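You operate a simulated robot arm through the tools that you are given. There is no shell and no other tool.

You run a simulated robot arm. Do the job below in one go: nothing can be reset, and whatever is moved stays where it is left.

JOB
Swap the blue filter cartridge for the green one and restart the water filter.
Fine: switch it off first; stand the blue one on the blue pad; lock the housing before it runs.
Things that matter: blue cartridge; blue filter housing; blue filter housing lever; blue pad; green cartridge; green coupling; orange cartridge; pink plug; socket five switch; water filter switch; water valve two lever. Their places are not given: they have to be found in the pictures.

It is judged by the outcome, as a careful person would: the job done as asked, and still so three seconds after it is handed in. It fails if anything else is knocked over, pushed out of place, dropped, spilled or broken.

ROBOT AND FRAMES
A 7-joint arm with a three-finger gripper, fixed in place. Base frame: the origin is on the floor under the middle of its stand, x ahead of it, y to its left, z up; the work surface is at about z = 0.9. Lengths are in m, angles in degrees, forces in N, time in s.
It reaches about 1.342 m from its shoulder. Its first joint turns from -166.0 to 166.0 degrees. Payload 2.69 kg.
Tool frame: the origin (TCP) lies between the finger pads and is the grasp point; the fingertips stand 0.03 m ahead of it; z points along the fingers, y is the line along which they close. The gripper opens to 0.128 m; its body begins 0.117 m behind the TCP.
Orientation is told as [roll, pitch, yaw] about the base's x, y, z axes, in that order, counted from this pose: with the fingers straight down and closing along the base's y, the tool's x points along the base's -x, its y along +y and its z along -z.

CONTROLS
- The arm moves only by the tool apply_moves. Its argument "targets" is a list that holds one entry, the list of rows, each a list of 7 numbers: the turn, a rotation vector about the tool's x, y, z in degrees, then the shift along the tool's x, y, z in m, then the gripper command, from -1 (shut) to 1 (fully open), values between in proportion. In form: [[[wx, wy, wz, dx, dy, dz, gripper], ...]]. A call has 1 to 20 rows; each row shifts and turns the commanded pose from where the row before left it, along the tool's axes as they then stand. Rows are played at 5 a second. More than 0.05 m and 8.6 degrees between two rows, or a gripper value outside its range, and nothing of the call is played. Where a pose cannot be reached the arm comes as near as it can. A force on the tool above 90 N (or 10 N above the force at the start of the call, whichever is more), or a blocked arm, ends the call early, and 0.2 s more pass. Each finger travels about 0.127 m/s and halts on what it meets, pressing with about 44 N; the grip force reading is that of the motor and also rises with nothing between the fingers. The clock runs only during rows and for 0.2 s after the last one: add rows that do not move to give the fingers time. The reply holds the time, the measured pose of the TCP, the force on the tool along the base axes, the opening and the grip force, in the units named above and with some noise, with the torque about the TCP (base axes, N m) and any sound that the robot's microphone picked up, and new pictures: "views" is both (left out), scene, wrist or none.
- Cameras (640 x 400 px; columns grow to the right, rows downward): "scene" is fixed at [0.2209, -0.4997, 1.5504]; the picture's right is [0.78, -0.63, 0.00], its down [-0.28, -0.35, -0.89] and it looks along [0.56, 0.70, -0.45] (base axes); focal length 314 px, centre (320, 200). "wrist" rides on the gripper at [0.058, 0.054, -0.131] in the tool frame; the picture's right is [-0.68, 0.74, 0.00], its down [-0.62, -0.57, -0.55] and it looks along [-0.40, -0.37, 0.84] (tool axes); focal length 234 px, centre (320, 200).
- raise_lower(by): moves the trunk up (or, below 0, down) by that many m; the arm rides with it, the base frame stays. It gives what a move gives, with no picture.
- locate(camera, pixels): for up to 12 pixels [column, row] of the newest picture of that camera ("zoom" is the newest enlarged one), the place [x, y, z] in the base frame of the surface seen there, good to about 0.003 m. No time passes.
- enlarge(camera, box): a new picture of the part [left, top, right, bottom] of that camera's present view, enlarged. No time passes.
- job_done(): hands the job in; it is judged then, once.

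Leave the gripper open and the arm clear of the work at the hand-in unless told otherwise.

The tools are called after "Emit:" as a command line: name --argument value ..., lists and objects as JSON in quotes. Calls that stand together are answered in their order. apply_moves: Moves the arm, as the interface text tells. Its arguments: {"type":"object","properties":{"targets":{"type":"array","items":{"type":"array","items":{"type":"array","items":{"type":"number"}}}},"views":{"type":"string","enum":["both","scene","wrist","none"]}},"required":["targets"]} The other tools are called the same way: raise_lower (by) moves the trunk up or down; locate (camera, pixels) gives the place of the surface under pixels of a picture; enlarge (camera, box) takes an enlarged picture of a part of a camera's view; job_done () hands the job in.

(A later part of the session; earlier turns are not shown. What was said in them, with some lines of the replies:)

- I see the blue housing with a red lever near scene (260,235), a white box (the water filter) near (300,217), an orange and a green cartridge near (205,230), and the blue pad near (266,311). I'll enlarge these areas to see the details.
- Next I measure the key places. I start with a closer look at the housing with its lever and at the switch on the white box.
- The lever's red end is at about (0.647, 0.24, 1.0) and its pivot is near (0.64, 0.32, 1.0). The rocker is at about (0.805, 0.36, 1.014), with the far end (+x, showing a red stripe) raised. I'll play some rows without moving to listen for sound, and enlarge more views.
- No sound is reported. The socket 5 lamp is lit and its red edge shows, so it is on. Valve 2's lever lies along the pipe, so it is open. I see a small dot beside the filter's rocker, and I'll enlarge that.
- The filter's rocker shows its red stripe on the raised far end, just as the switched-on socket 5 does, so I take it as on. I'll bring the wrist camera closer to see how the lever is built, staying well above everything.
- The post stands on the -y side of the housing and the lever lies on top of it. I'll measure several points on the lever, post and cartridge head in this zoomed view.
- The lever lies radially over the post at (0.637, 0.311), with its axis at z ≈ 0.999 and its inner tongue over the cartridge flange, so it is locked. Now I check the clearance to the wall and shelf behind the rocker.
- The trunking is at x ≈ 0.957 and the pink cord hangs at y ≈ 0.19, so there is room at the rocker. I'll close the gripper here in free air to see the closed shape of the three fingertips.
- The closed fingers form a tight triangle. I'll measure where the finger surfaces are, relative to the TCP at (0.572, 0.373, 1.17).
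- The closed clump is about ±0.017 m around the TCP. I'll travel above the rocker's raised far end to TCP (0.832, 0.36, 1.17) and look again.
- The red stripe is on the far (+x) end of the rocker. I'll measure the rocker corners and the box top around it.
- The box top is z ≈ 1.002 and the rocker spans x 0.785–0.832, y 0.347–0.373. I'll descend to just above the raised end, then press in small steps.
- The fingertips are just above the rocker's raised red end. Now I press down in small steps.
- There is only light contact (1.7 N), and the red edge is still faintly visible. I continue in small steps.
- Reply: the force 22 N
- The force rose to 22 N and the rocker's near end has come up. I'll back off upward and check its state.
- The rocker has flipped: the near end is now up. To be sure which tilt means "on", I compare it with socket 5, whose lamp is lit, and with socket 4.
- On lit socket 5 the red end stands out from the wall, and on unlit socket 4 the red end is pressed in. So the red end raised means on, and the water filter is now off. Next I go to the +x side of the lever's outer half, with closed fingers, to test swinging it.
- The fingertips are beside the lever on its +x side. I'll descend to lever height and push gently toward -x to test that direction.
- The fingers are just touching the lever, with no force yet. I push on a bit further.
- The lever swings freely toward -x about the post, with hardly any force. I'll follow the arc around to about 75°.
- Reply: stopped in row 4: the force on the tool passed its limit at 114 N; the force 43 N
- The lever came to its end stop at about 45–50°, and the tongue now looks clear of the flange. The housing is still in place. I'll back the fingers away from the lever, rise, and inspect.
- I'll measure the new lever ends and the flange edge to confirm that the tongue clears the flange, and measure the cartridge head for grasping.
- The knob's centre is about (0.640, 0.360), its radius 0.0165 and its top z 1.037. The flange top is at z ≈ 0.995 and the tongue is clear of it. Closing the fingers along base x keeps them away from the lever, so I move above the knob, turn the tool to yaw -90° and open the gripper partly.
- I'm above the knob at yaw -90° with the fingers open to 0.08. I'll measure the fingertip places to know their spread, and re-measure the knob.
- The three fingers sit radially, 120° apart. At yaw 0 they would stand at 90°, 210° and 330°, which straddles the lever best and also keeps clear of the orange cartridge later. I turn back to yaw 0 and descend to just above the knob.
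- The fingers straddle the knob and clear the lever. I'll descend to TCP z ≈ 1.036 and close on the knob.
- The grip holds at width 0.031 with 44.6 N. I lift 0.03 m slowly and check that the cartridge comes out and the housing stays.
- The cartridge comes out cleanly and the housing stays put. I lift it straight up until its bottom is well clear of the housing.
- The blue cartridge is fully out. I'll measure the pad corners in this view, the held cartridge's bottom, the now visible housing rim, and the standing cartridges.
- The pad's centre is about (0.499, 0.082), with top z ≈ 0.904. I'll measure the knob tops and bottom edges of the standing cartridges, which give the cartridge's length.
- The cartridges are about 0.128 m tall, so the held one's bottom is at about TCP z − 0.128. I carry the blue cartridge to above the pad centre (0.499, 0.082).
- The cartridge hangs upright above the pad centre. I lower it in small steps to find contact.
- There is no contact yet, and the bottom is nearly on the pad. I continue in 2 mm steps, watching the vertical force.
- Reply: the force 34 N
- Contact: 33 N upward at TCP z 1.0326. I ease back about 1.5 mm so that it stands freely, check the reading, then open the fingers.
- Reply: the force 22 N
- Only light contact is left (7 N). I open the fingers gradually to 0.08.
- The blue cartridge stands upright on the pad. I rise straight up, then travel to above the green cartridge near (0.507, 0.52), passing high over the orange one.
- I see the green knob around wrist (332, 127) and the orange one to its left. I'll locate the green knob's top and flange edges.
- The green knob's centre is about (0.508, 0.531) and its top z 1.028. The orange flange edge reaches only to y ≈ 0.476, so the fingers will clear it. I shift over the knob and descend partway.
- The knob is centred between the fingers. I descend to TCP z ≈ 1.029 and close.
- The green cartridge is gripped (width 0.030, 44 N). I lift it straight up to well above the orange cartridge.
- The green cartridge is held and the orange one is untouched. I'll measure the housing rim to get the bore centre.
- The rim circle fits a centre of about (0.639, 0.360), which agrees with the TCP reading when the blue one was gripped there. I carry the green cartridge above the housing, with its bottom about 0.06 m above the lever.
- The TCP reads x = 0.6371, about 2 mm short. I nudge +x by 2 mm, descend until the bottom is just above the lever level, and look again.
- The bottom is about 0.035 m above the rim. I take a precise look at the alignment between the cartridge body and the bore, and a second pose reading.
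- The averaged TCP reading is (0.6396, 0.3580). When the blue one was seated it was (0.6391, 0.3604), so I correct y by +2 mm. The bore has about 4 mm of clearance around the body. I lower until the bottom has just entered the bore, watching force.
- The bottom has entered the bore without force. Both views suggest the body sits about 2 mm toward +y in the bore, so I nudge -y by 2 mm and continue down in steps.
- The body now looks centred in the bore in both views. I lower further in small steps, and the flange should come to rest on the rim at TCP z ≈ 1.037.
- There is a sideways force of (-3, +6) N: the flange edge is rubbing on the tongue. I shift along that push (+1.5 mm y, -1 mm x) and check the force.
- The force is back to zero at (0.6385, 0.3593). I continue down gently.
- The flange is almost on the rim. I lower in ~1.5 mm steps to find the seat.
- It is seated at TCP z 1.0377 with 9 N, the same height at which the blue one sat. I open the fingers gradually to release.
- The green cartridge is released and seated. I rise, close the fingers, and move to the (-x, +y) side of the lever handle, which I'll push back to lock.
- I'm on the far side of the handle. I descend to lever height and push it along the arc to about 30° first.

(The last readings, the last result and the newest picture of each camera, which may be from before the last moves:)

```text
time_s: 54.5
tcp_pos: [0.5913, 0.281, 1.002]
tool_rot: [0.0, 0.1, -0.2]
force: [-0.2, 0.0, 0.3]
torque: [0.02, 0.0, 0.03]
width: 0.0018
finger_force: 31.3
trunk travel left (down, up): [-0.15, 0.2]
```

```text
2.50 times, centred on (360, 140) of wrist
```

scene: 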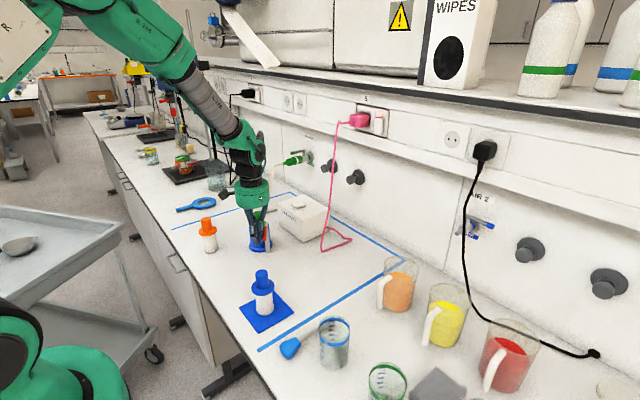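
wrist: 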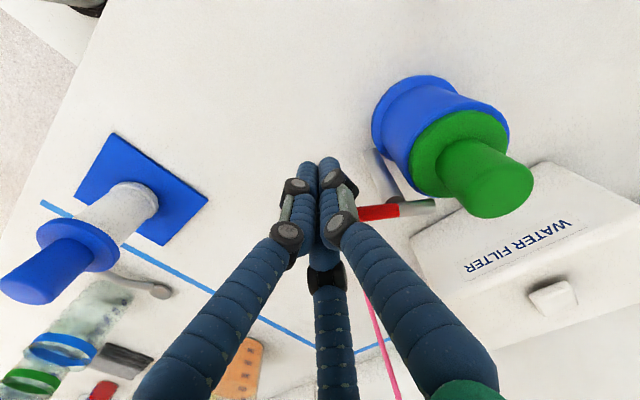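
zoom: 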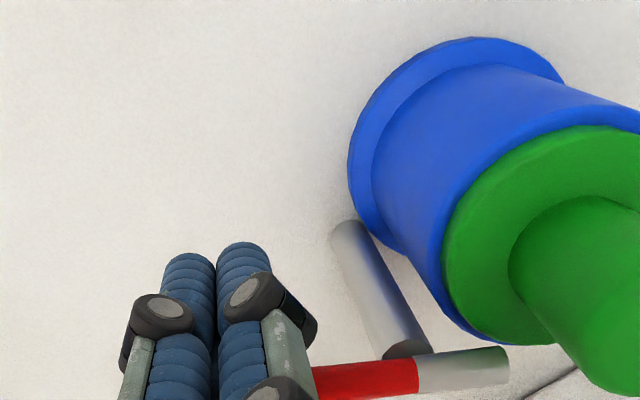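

The lever is moving with the fingers at no force. I continue along the arc in small steps.

Emit:
apply_moves --targets '[[[0, 0, 0, -0.0048, -0.0055, 0, -1], [0, 0, 0, -0.0048, -0.0055, 0, -1], [0, 0, 0, -0.006, -0.0041, 0, -1], [0, 0, 0, 0, 0, 0, -1]]]' --views "both"

Emit:
enlarge --camera "scene" --box '[230, 180, 300, 260]'

Emit:
enlarge --camera "wrist" --box '[260, 60, 460, 220]'

```text
time_s: 55.5
tcp_pos: [0.6059, 0.2669, 1.0035]
tool_rot: [0.0, 0.1, -0.2]
force: [0.2, -0.3, 0.0]
torque: [0.0, 0.0, 0.0]
width: 0.0023
finger_force: 31.3
trunk travel left (down, up): [-0.15, 0.2]
```

scene: 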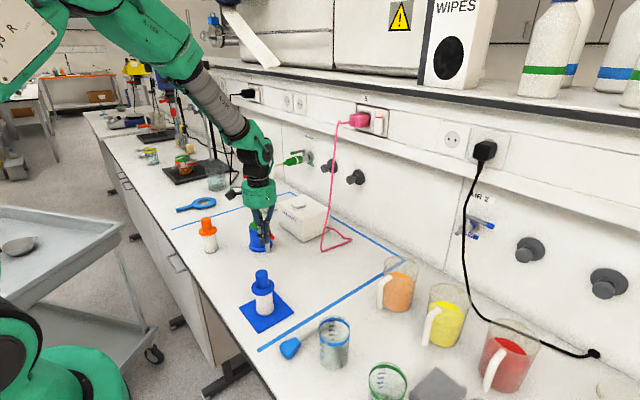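
wrist: 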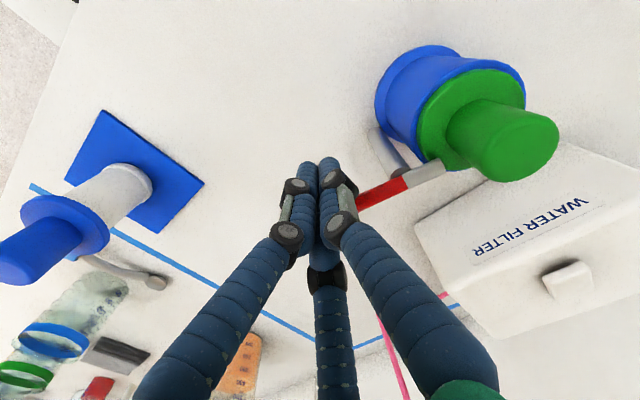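

```text
5.00 times, centred on (265, 220) of scene
```

zoom: 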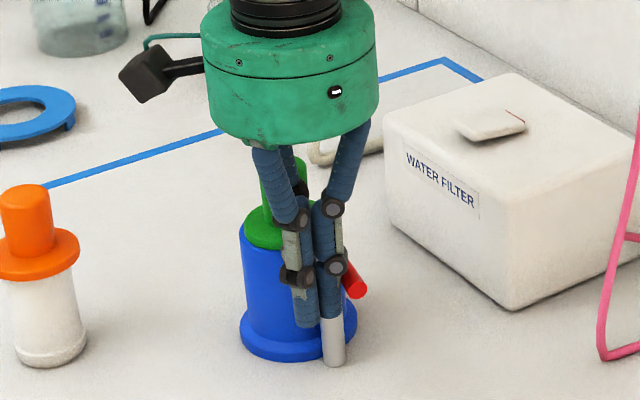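

```text
2.50 times, centred on (360, 140) of wrist
```

zoom: 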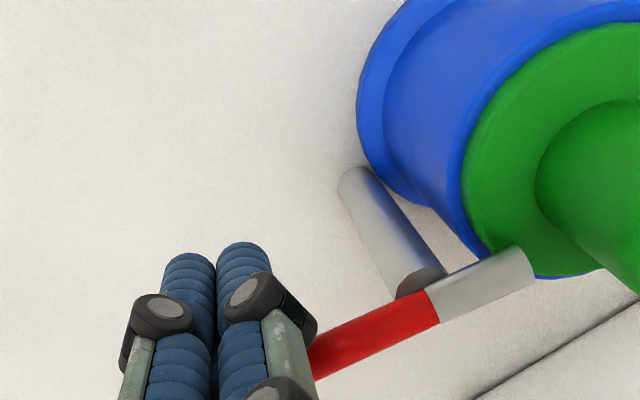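

The tongue slides over the flange without resistance. I continue in 3 mm steps until I feel the stop.

Emit:
apply_moves --targets '[[[0, 0, 0, -0.006, -0.0041, 0, -1], [0, 0, 0, -0.0035, -0.0015, 0, -1], [0, 0, 0, 0, 0, 0, -1]]]' --views "wrist"

Emit:
enlarge --camera "wrist" --box '[260, 40, 460, 200]'

```text
time_s: 56.3
tcp_pos: [0.6162, 0.2592, 1.0023]
tool_rot: [-0.1, 0.0, -0.2]
force: [0.4, -0.1, -0.1]
torque: [0.02, 0.02, 0.02]
width: 0.002
finger_force: 31.4
trunk travel left (down, up): [-0.15, 0.2]
```

wrist: 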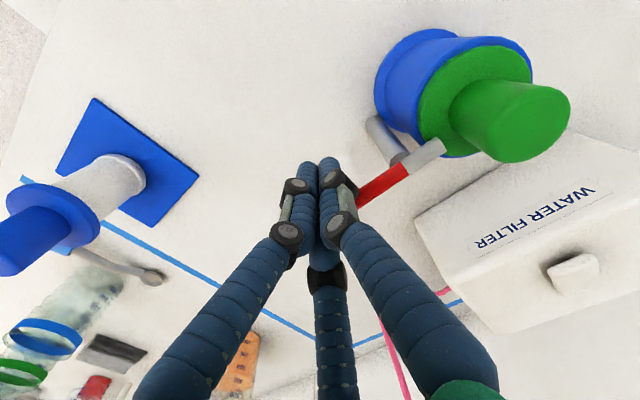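

```text
2.50 times, centred on (360, 120) of wrist
```

zoom: 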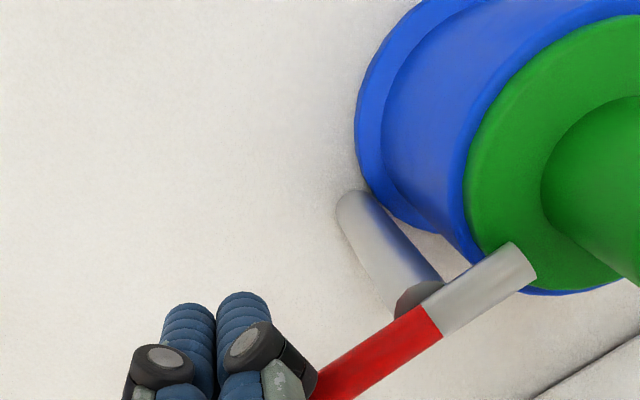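

No stop yet. I'll measure the lever's angle now for comparison with the original.

Emit:
locate --camera "zoom" --pixels '[[510, 262], [470, 285], [430, 315], [390, 345], [345, 375], [520, 200], [590, 170]]'

```text
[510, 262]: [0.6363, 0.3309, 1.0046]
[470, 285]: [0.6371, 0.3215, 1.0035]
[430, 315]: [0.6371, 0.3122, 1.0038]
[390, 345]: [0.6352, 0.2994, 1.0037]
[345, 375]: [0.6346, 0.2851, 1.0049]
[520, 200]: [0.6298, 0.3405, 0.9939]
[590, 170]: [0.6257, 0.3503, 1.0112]
```

The lever is now about 2° from straight, and originally it was about 4° past that. I push in 2 mm steps until it reaches the stop.

Emit:
apply_moves --targets '[[[0, 0, 0, -0.002, -0.0003, 0, -1], [0, 0, 0, -0.002, 0, 0, -1], [0, 0, 0, 0, 0, 0, -1]]]' --views "wrist"

Emit:
enlarge --camera "wrist" --box '[260, 40, 460, 200]'

Emit:
locate --camera "zoom" --pixels '[[510, 255], [470, 280], [430, 310], [390, 340], [350, 370]]'

```text
time_s: 57.1
tcp_pos: [0.6193, 0.2604, 1.0019]
tool_rot: [0.0, 0.0, -0.2]
force: [-0.3, 0.0, -0.1]
torque: [0.01, 0.01, -0.02]
width: 0.0021
finger_force: 30.9
trunk travel left (down, up): [-0.15, 0.2]
```

wrist: 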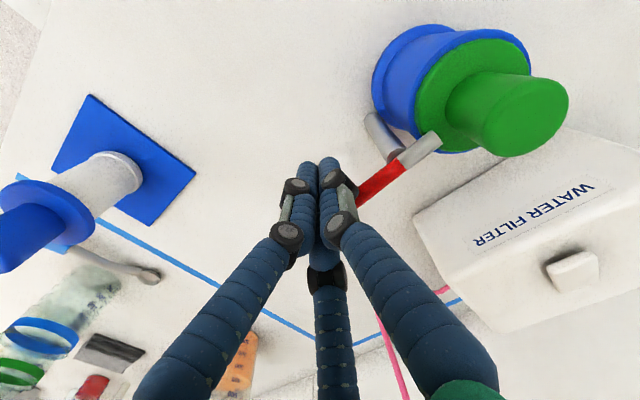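

```text
2.50 times, centred on (360, 120) of wrist
```

zoom: 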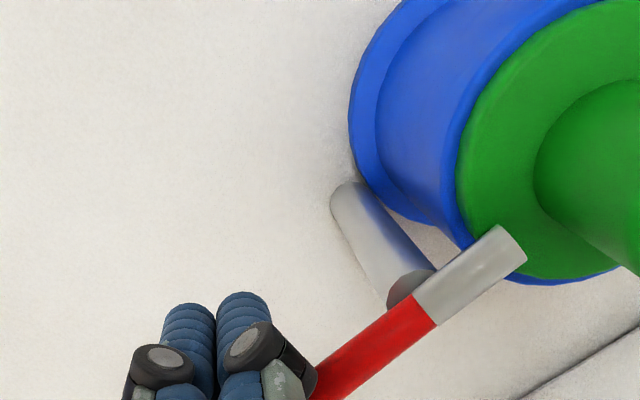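

```text
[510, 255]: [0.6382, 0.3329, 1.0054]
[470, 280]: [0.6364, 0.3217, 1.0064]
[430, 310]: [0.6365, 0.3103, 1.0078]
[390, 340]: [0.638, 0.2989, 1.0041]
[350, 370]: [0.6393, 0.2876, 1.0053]
```

Still moving freely. I take a few more 2 mm steps.

Emit:
apply_moves --targets '[[[0, 0, 0, -0.002, 0, 0, -1], [0, 0, 0, -0.002, 0, 0, -1], [0, 0, 0, 0, 0, 0, -1]]]' --views "none"

```text
time_s: 57.9
tcp_pos: [0.6232, 0.2594, 1.0027]
tool_rot: [0.0, 0.1, -0.2]
force: [-4.6, -2.1, -0.4]
torque: [0.02, 0.01, -0.09]
width: 0.0021
finger_force: 31.7
trunk travel left (down, up): [-0.15, 0.2]
```

There is a first resistance (-4.6 N in x). One more small step will confirm that it's the end stop.

Emit:
apply_moves --targets '[[[0, 0, 0, -0.0015, 0, 0, -1], [0, 0, 0, 0, 0, 0, -1]]]' --views "both"

Emit:
enlarge --camera "wrist" --box '[260, 40, 460, 200]'

Emit:
locate --camera "zoom" --pixels '[[500, 245], [470, 265], [430, 300], [390, 340], [350, 375]]'

```text
time_s: 58.5
tcp_pos: [0.6232, 0.2605, 1.0026]
tool_rot: [0.0, 0.1, -0.2]
force: [-11.0, -3.1, -3.1]
torque: [-0.02, 0.09, -0.12]
width: 0.0022
finger_force: 31.5
trunk travel left (down, up): [-0.15, 0.2]
```

scene: 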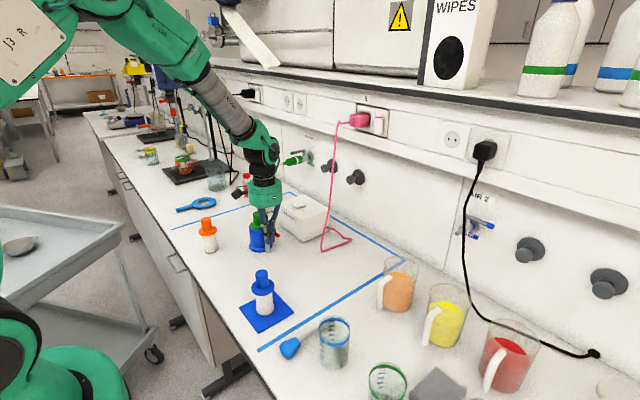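
wrist: 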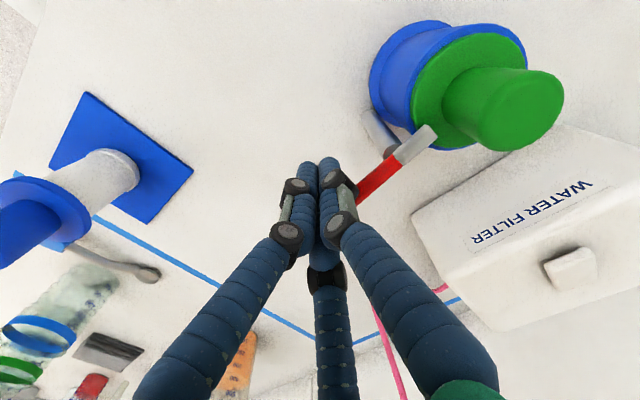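

```text
2.50 times, centred on (360, 120) of wrist
```

zoom: 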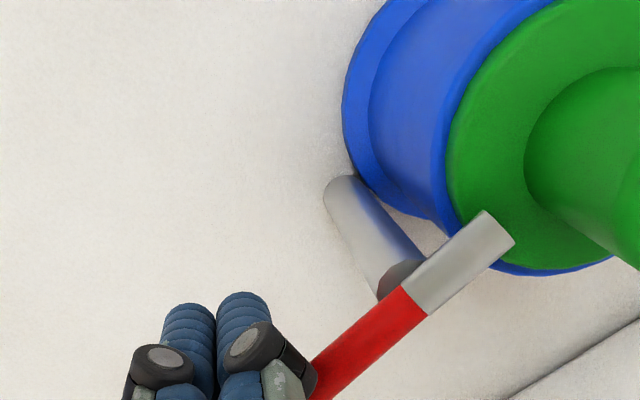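

```text
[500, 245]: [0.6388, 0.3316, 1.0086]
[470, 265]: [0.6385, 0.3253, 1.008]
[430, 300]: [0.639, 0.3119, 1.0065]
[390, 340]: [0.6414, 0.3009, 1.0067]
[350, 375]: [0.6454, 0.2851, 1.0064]
```

The force rose to 11 N with no further motion, so the lever is at its locked stop with the tongue over the green flange. I back off, rise and check that it stays.

Emit:
apply_moves --targets '[[[0, 0, 0, 0.01, 0, 0, -1], [0, 0, 0, 0.02, 0, 0, -1], [0, 0, 0, 0, 0, -0.03, -1], [0, 0, 0, 0, 0, -0.05, -1], [0, 0, 0, 0, 0, -0.05, -1], [0, 0, 0, 0, 0, 0, -1]]]' --views "both"

Emit:
enlarge --camera "scene" --box '[235, 200, 295, 260]'

Emit:
enlarge --camera "wrist" --box '[300, 80, 460, 220]'

```text
time_s: 59.9
tcp_pos: [0.5932, 0.2608, 1.1337]
tool_rot: [0.0, 0.0, -0.1]
force: [0.0, -0.1, 1.0]
torque: [0.02, -0.08, 0.01]
width: 0.0022
finger_force: 31.5
trunk travel left (down, up): [-0.15, 0.2]
```

scene: 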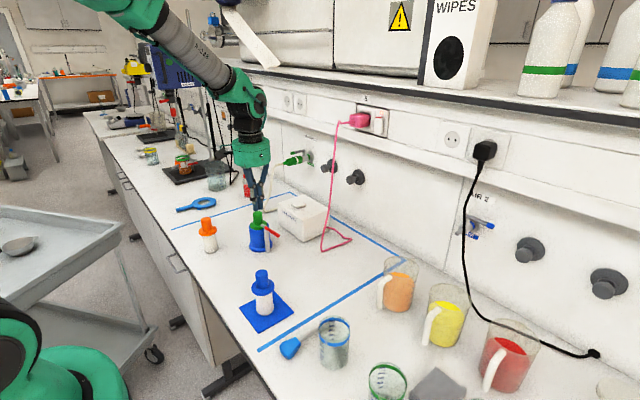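
wrist: 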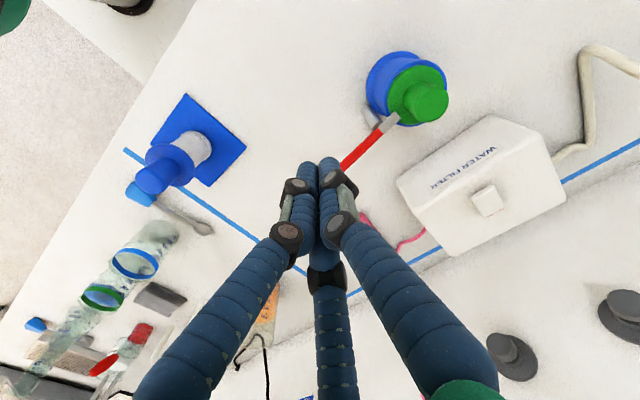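

```text
6.67 times, centred on (265, 230) of scene
```

zoom: 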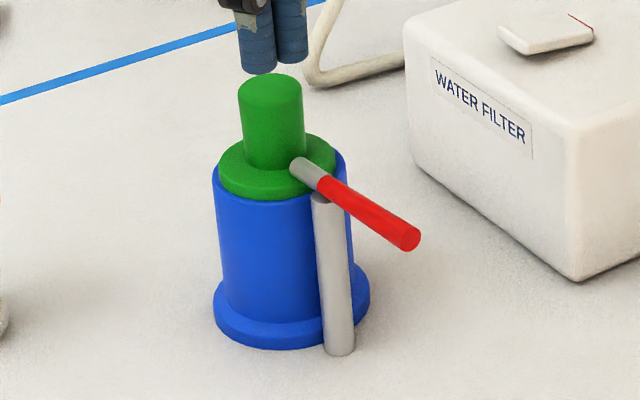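

```text
2.86 times, centred on (380, 150) of wrist
```

zoom: 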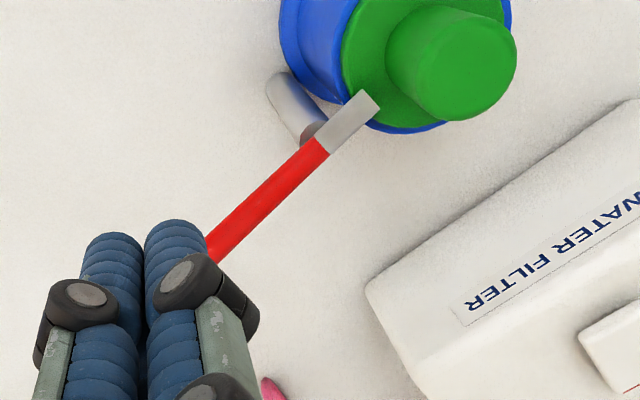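

The lever is back exactly where it was originally (its red end is at scene (278, 236) again) and the housing has not moved. Now I go to above the rocker's raised near end at (0.786, 0.361) to restart the filter.

Emit:
apply_moves --targets '[[[0, 0, 0, -0.0386, 0.02, 0, -1], [0, 0, 0, -0.0386, 0.02, 0, -1], [0, 0, 0, -0.0386, 0.02, 0, -1], [0, 0, 0, -0.0386, 0.02, 0, -1], [0, 0, 0, -0.0386, 0.02, 0, -1], [0, 0, 0, 0, 0, 0.035, -1], [0, 0, 0, 0, 0, 0.03, -1], [0, 0, 0, 0, 0, 0, -1]]]' --views "both"

Emit:
enlarge --camera "scene" --box '[260, 150, 340, 220]'

Emit:
enlarge --camera "wrist" --box '[250, 100, 430, 240]'

```text
time_s: 61.7
tcp_pos: [0.7864, 0.3609, 1.0684]
tool_rot: [-0.1, 0.1, -0.2]
force: [0.4, 0.0, 0.0]
torque: [-0.07, 0.04, 0.02]
width: 0.0022
finger_force: 30.7
trunk travel left (down, up): [-0.15, 0.2]
```

scene: 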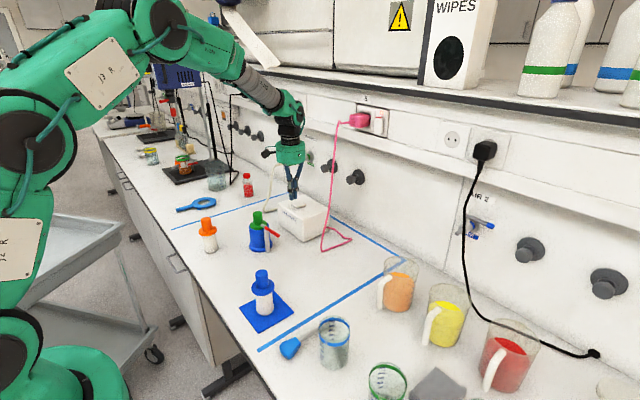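
wrist: 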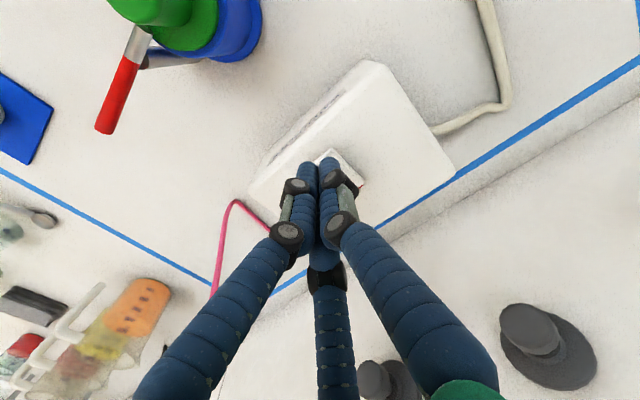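

```text
5.71 times, centred on (300, 185) of scene
```

zoom: 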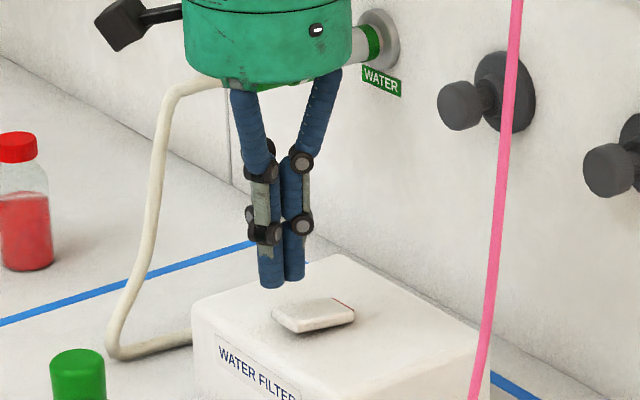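

```text
2.86 times, centred on (340, 170) of wrist
```

zoom: 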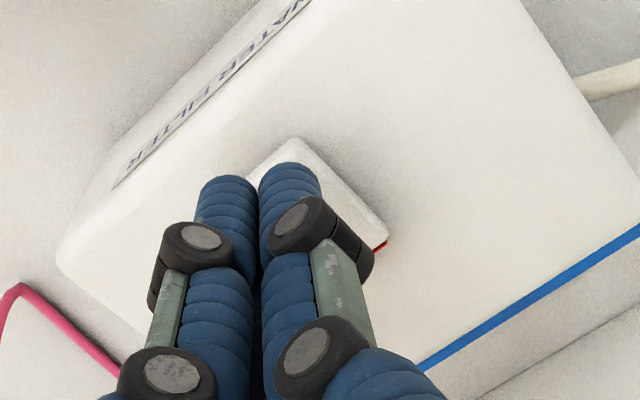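

The fingertips are above the raised near end. I descend and press in small steps as before.

Emit:
apply_moves --targets '[[[0, 0, 0, 0, 0, 0.015, -1], [0, 0, 0, 0, 0, 0.006, -1], [0, 0, 0, 0, 0, 0.004, -1], [0, 0, 0, 0, 0, 0, -1]]]' --views "none"

```text
time_s: 62.7
tcp_pos: [0.7871, 0.3603, 1.0425]
tool_rot: [0.0, -0.1, -0.2]
force: [-0.5, 0.3, 1.0]
torque: [0.03, 0.03, 0.01]
width: 0.002
finger_force: 31.2
trunk travel left (down, up): [-0.15, 0.2]
```

Emit:
apply_moves --targets '[[[0, 0, 0, 0, 0, 0.002, -1], [0, 0, 0, 0, 0, 0.002, -1], [0, 0, 0, 0, 0, 0, -1]]]' --views "both"

Emit:
enlarge --camera "scene" --box '[270, 175, 330, 220]'

Emit:
enlarge --camera "wrist" --box '[250, 100, 430, 240]'

```text
time_s: 63.5
tcp_pos: [0.7887, 0.3606, 1.0386]
tool_rot: [0.1, 0.0, -0.1]
force: [-6.0, -0.1, 10.2]
torque: [-0.06, -0.05, -0.04]
width: 0.0021
finger_force: 31.4
trunk travel left (down, up): [-0.15, 0.2]
```

scene: 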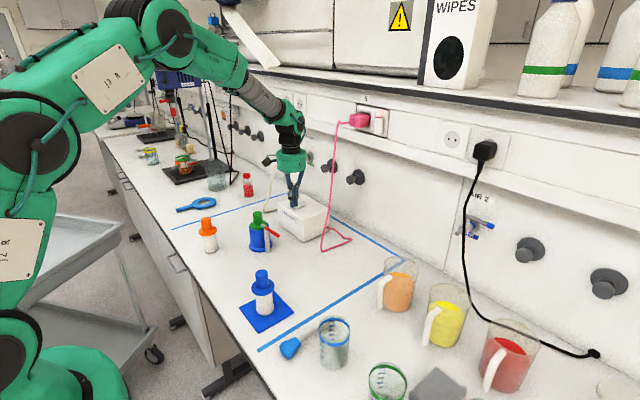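
wrist: 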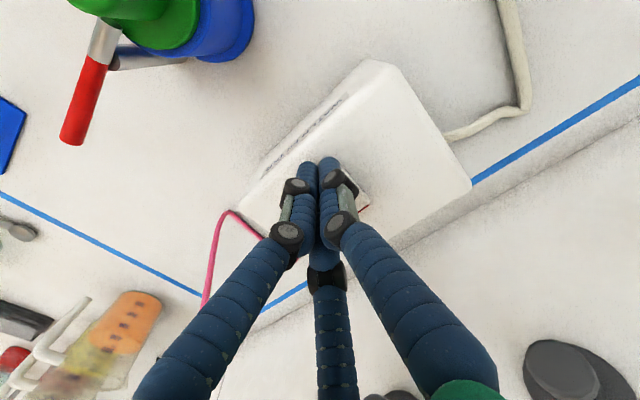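

```text
8.89 times, centred on (300, 198) of scene
```

zoom: 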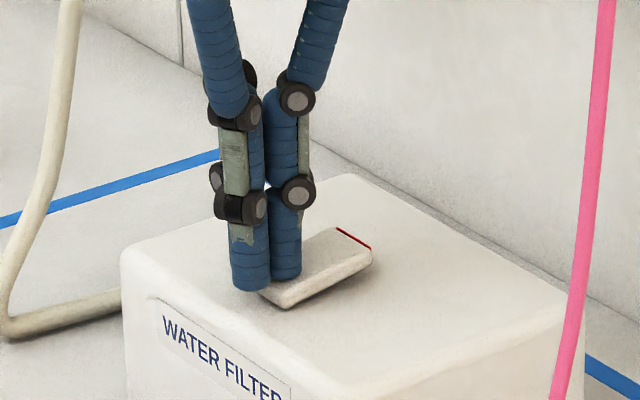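

```text
2.86 times, centred on (340, 170) of wrist
```

zoom: 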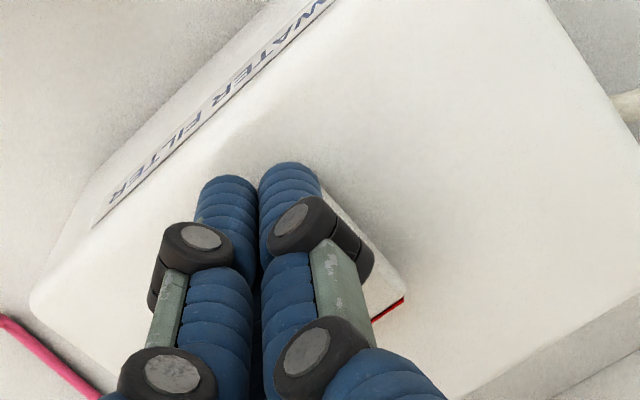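

The far red end is coming up. I press 1.5 mm more to be sure that it snaps over, then retreat.

Emit:
apply_moves --targets '[[[0, 0, 0, 0, 0, 0.0015, -1], [0, 0, 0, 0, 0, 0, -1]]]' --views "none"

Emit:
apply_moves --targets '[[[0, 0, 0, 0, 0, -0.02, -1], [0, 0, 0, 0, 0, -0.04, -1], [0, 0, 0, 0, 0, -0.04, -1], [0, 0, 0, 0, 0, 0, -1]]]' --views "both"

Emit:
enlarge --camera "scene" --box '[283, 190, 323, 215]'

Emit:
enlarge --camera "wrist" --box '[250, 60, 430, 200]'

```text
time_s: 64.1
tcp_pos: [0.7879, 0.3595, 1.0387]
tool_rot: [0.2, -0.1, -0.1]
force: [-8.8, -0.2, 22.9]
torque: [-0.12, -0.12, -0.05]
width: 0.002
finger_force: 31.3
trunk travel left (down, up): [-0.15, 0.2]
```

```text
time_s: 65.1
tcp_pos: [0.7882, 0.3614, 1.1365]
tool_rot: [0.0, 0.0, -0.1]
force: [0.1, -0.2, 1.3]
torque: [-0.03, -0.07, 0.01]
width: 0.002
finger_force: 31.7
trunk travel left (down, up): [-0.15, 0.2]
```

scene: 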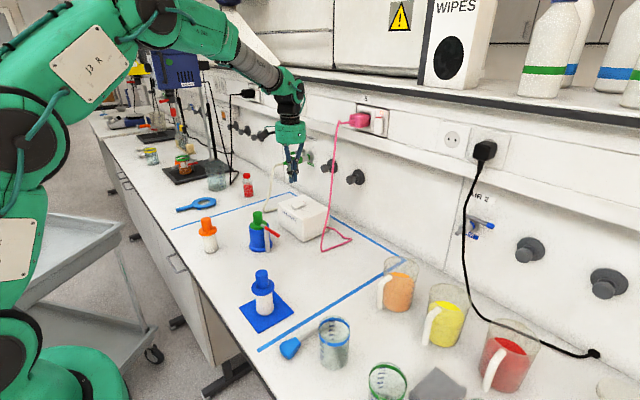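
wrist: 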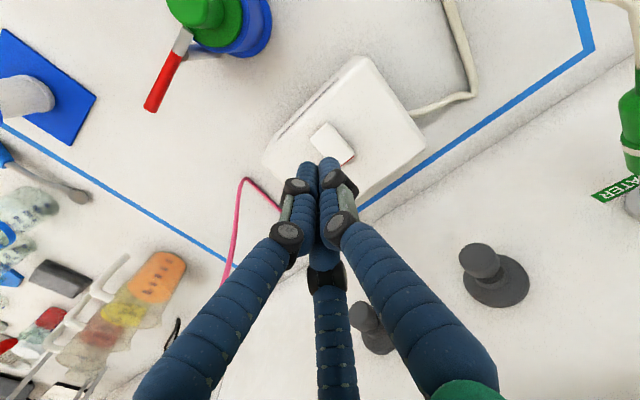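

```text
16.00 times, centred on (303, 202) of scene
```

zoom: 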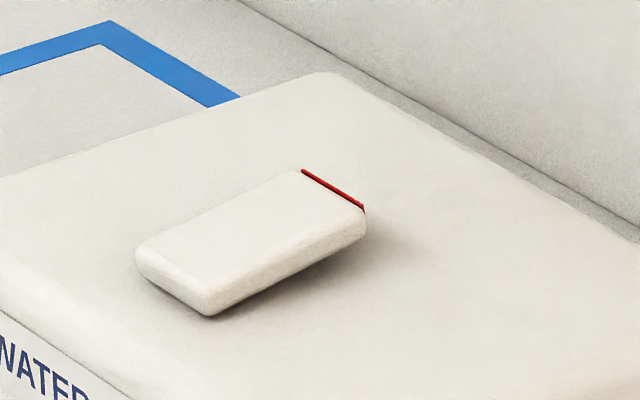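

```text
2.86 times, centred on (340, 130) of wrist
```

zoom: 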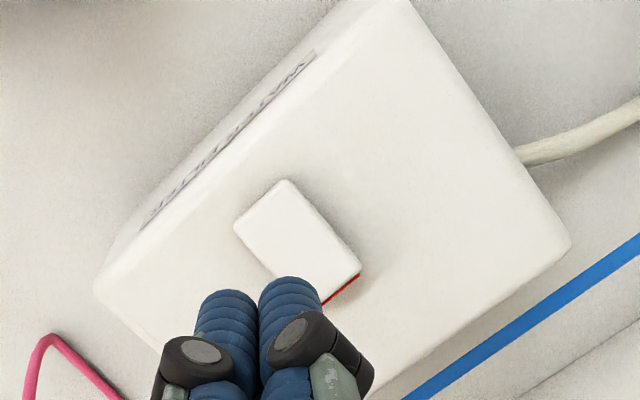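

The rocker looks exactly as at the start, with the red end raised, so it is on. I move the arm up and clear to the start pose, open the gripper, and look over everything.

Emit:
apply_moves --targets '[[[0, 0, 0, 0, 0, -0.045, -1], [0, 0, 0, 0, 0, -0.045, -1], [0, 0, 0, 0.03, 0.008, -0.035, -1], [0, 0, 0, 0.04, 0.01, -0.015, 0], [0, 0, 0, 0.045, 0.01, 0, 1], [0, 0, 0, 0.045, 0, 0, 1], [0, 0, 0, 0.045, 0, 0, 1], [0, 0, 0, 0, 0, 0, 1], [0, 0, 0, 0, 0, 0, 1], [0, 0, 0, 0, 0, 0, 1]]]' --views "both"

Emit:
enlarge --camera "scene" --box '[170, 170, 370, 340]'

Emit:
enlarge --camera "scene" --box '[270, 80, 420, 200]'

Emit:
enlarge --camera "scene" --box '[235, 200, 295, 260]'

```text
time_s: 67.3
tcp_pos: [0.5791, 0.388, 1.2797]
tool_rot: [0.1, 0.0, -0.3]
force: [0.8, 0.0, 0.1]
torque: [0.04, -0.02, 0.02]
width: 0.1281
finger_force: 0.1
trunk travel left (down, up): [-0.15, 0.2]
```

scene: 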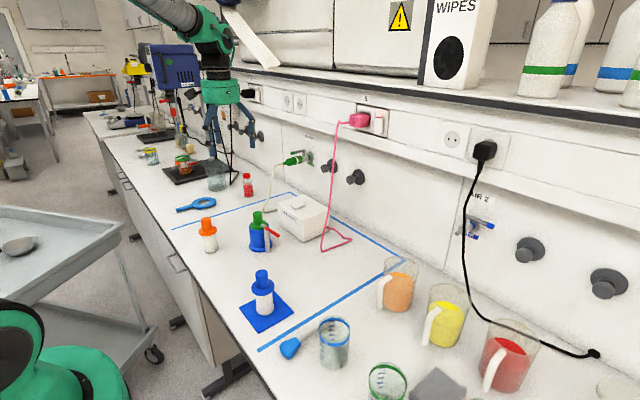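
wrist: 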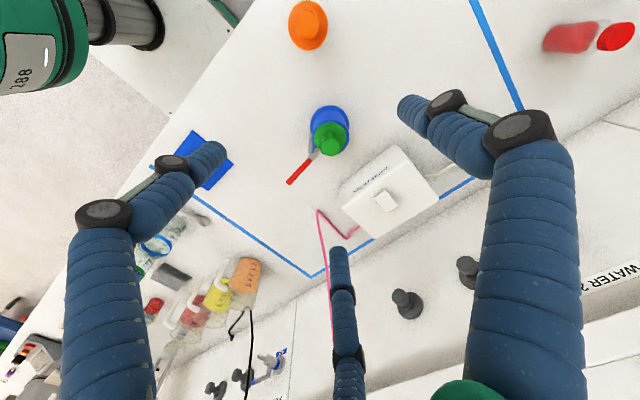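

```text
2.35 times, centred on (270, 255) of scene
```

zoom: 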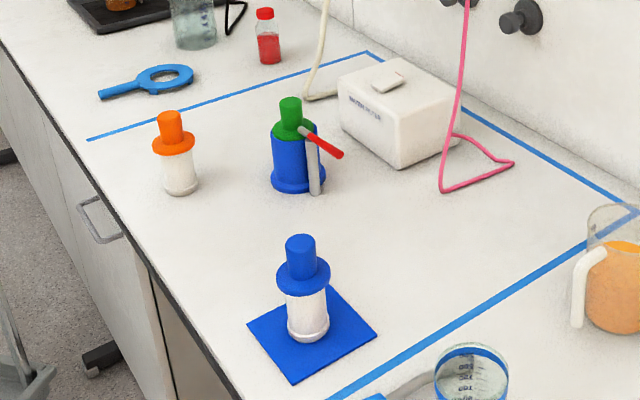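

```text
3.33 times, centred on (345, 140) of scene
```

zoom: 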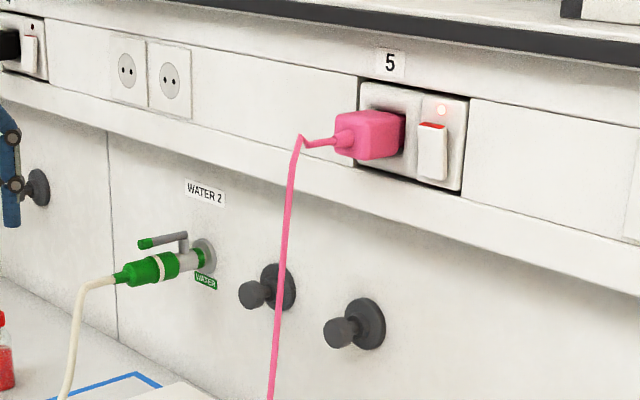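

```text
6.67 times, centred on (265, 230) of scene
```

zoom: 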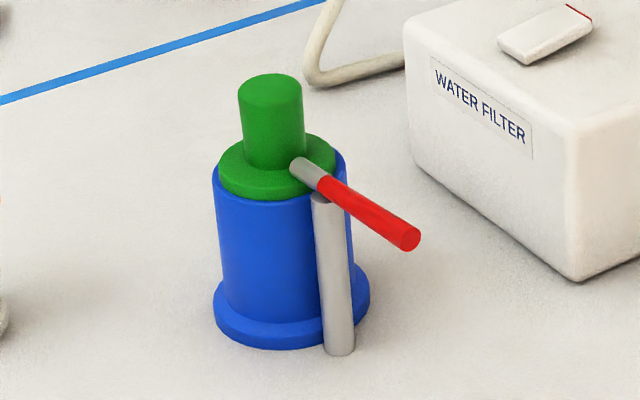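

Everything looks in order: the blue cartridge is on its pad, the green one is in the housing with the lever locked, the rocker is on, socket 5 is lit, and the valve and orange cartridge are untouched. A last check on the green one's seating height.

Emit:
locate --camera "zoom" --pixels '[[270, 85], [245, 175], [275, 185], [320, 155], [215, 185], [345, 165], [405, 240], [303, 168]]'

Emit:
locate --camera "scene" --pixels '[[262, 274], [262, 286], [264, 310], [206, 221]]'

```text
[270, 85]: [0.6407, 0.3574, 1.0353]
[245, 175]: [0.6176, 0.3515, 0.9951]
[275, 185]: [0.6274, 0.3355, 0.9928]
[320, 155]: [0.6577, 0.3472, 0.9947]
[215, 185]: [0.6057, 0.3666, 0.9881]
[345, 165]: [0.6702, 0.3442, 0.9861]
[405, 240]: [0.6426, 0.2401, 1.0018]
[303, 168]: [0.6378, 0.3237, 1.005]
```

```text
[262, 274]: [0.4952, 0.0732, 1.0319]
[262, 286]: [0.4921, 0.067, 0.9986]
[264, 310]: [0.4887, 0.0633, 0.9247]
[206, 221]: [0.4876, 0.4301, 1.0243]
```

The green cartridge's flange top is at z ≈ 0.995 and its knob top at 1.035, the same as the blue one had, so it is fully seated under the lever tongue. The arm is clear and the gripper open, so I hand in the job.

Emit:
job_done

```text
The job is handed in.
```

The blue cartridge is out, the green one is in its place, and the water filter is running again. I've handed the job in; no verdict came back with the hand-in.

- **Switching off:** I pressed the filter's rocker off before touching the housing. To tell which tilt means on, I compared it with socket five, whose lamp is lit.
- **Blue cartridge:** it stands upright on the blue pad, close to the centre.
- **Green cartridge:** it is fully seated, at the same height the blue one had. While it was going in, its flange rubbed the lever's tongue lightly, so I shifted it about 2 mm and it went down freely.
- **Lever:** it is back against its locked stop, in the position it started from. When I opened it, it hit its open stop hard enough (114 N) to stop the arm. The housing did not shift and the lever moved freely afterwards.
- **Restart:** I switched the rocker back on after locking the housing. The microphone reported no sound at any point, so I judged "running" from the rocker position and the lit lamp on socket five.

In the last pictures the orange cartridge, the pink plug and cord, socket five, water valve two and the green coupling all look unchanged. The arm is clear of the bench with the gripper open.
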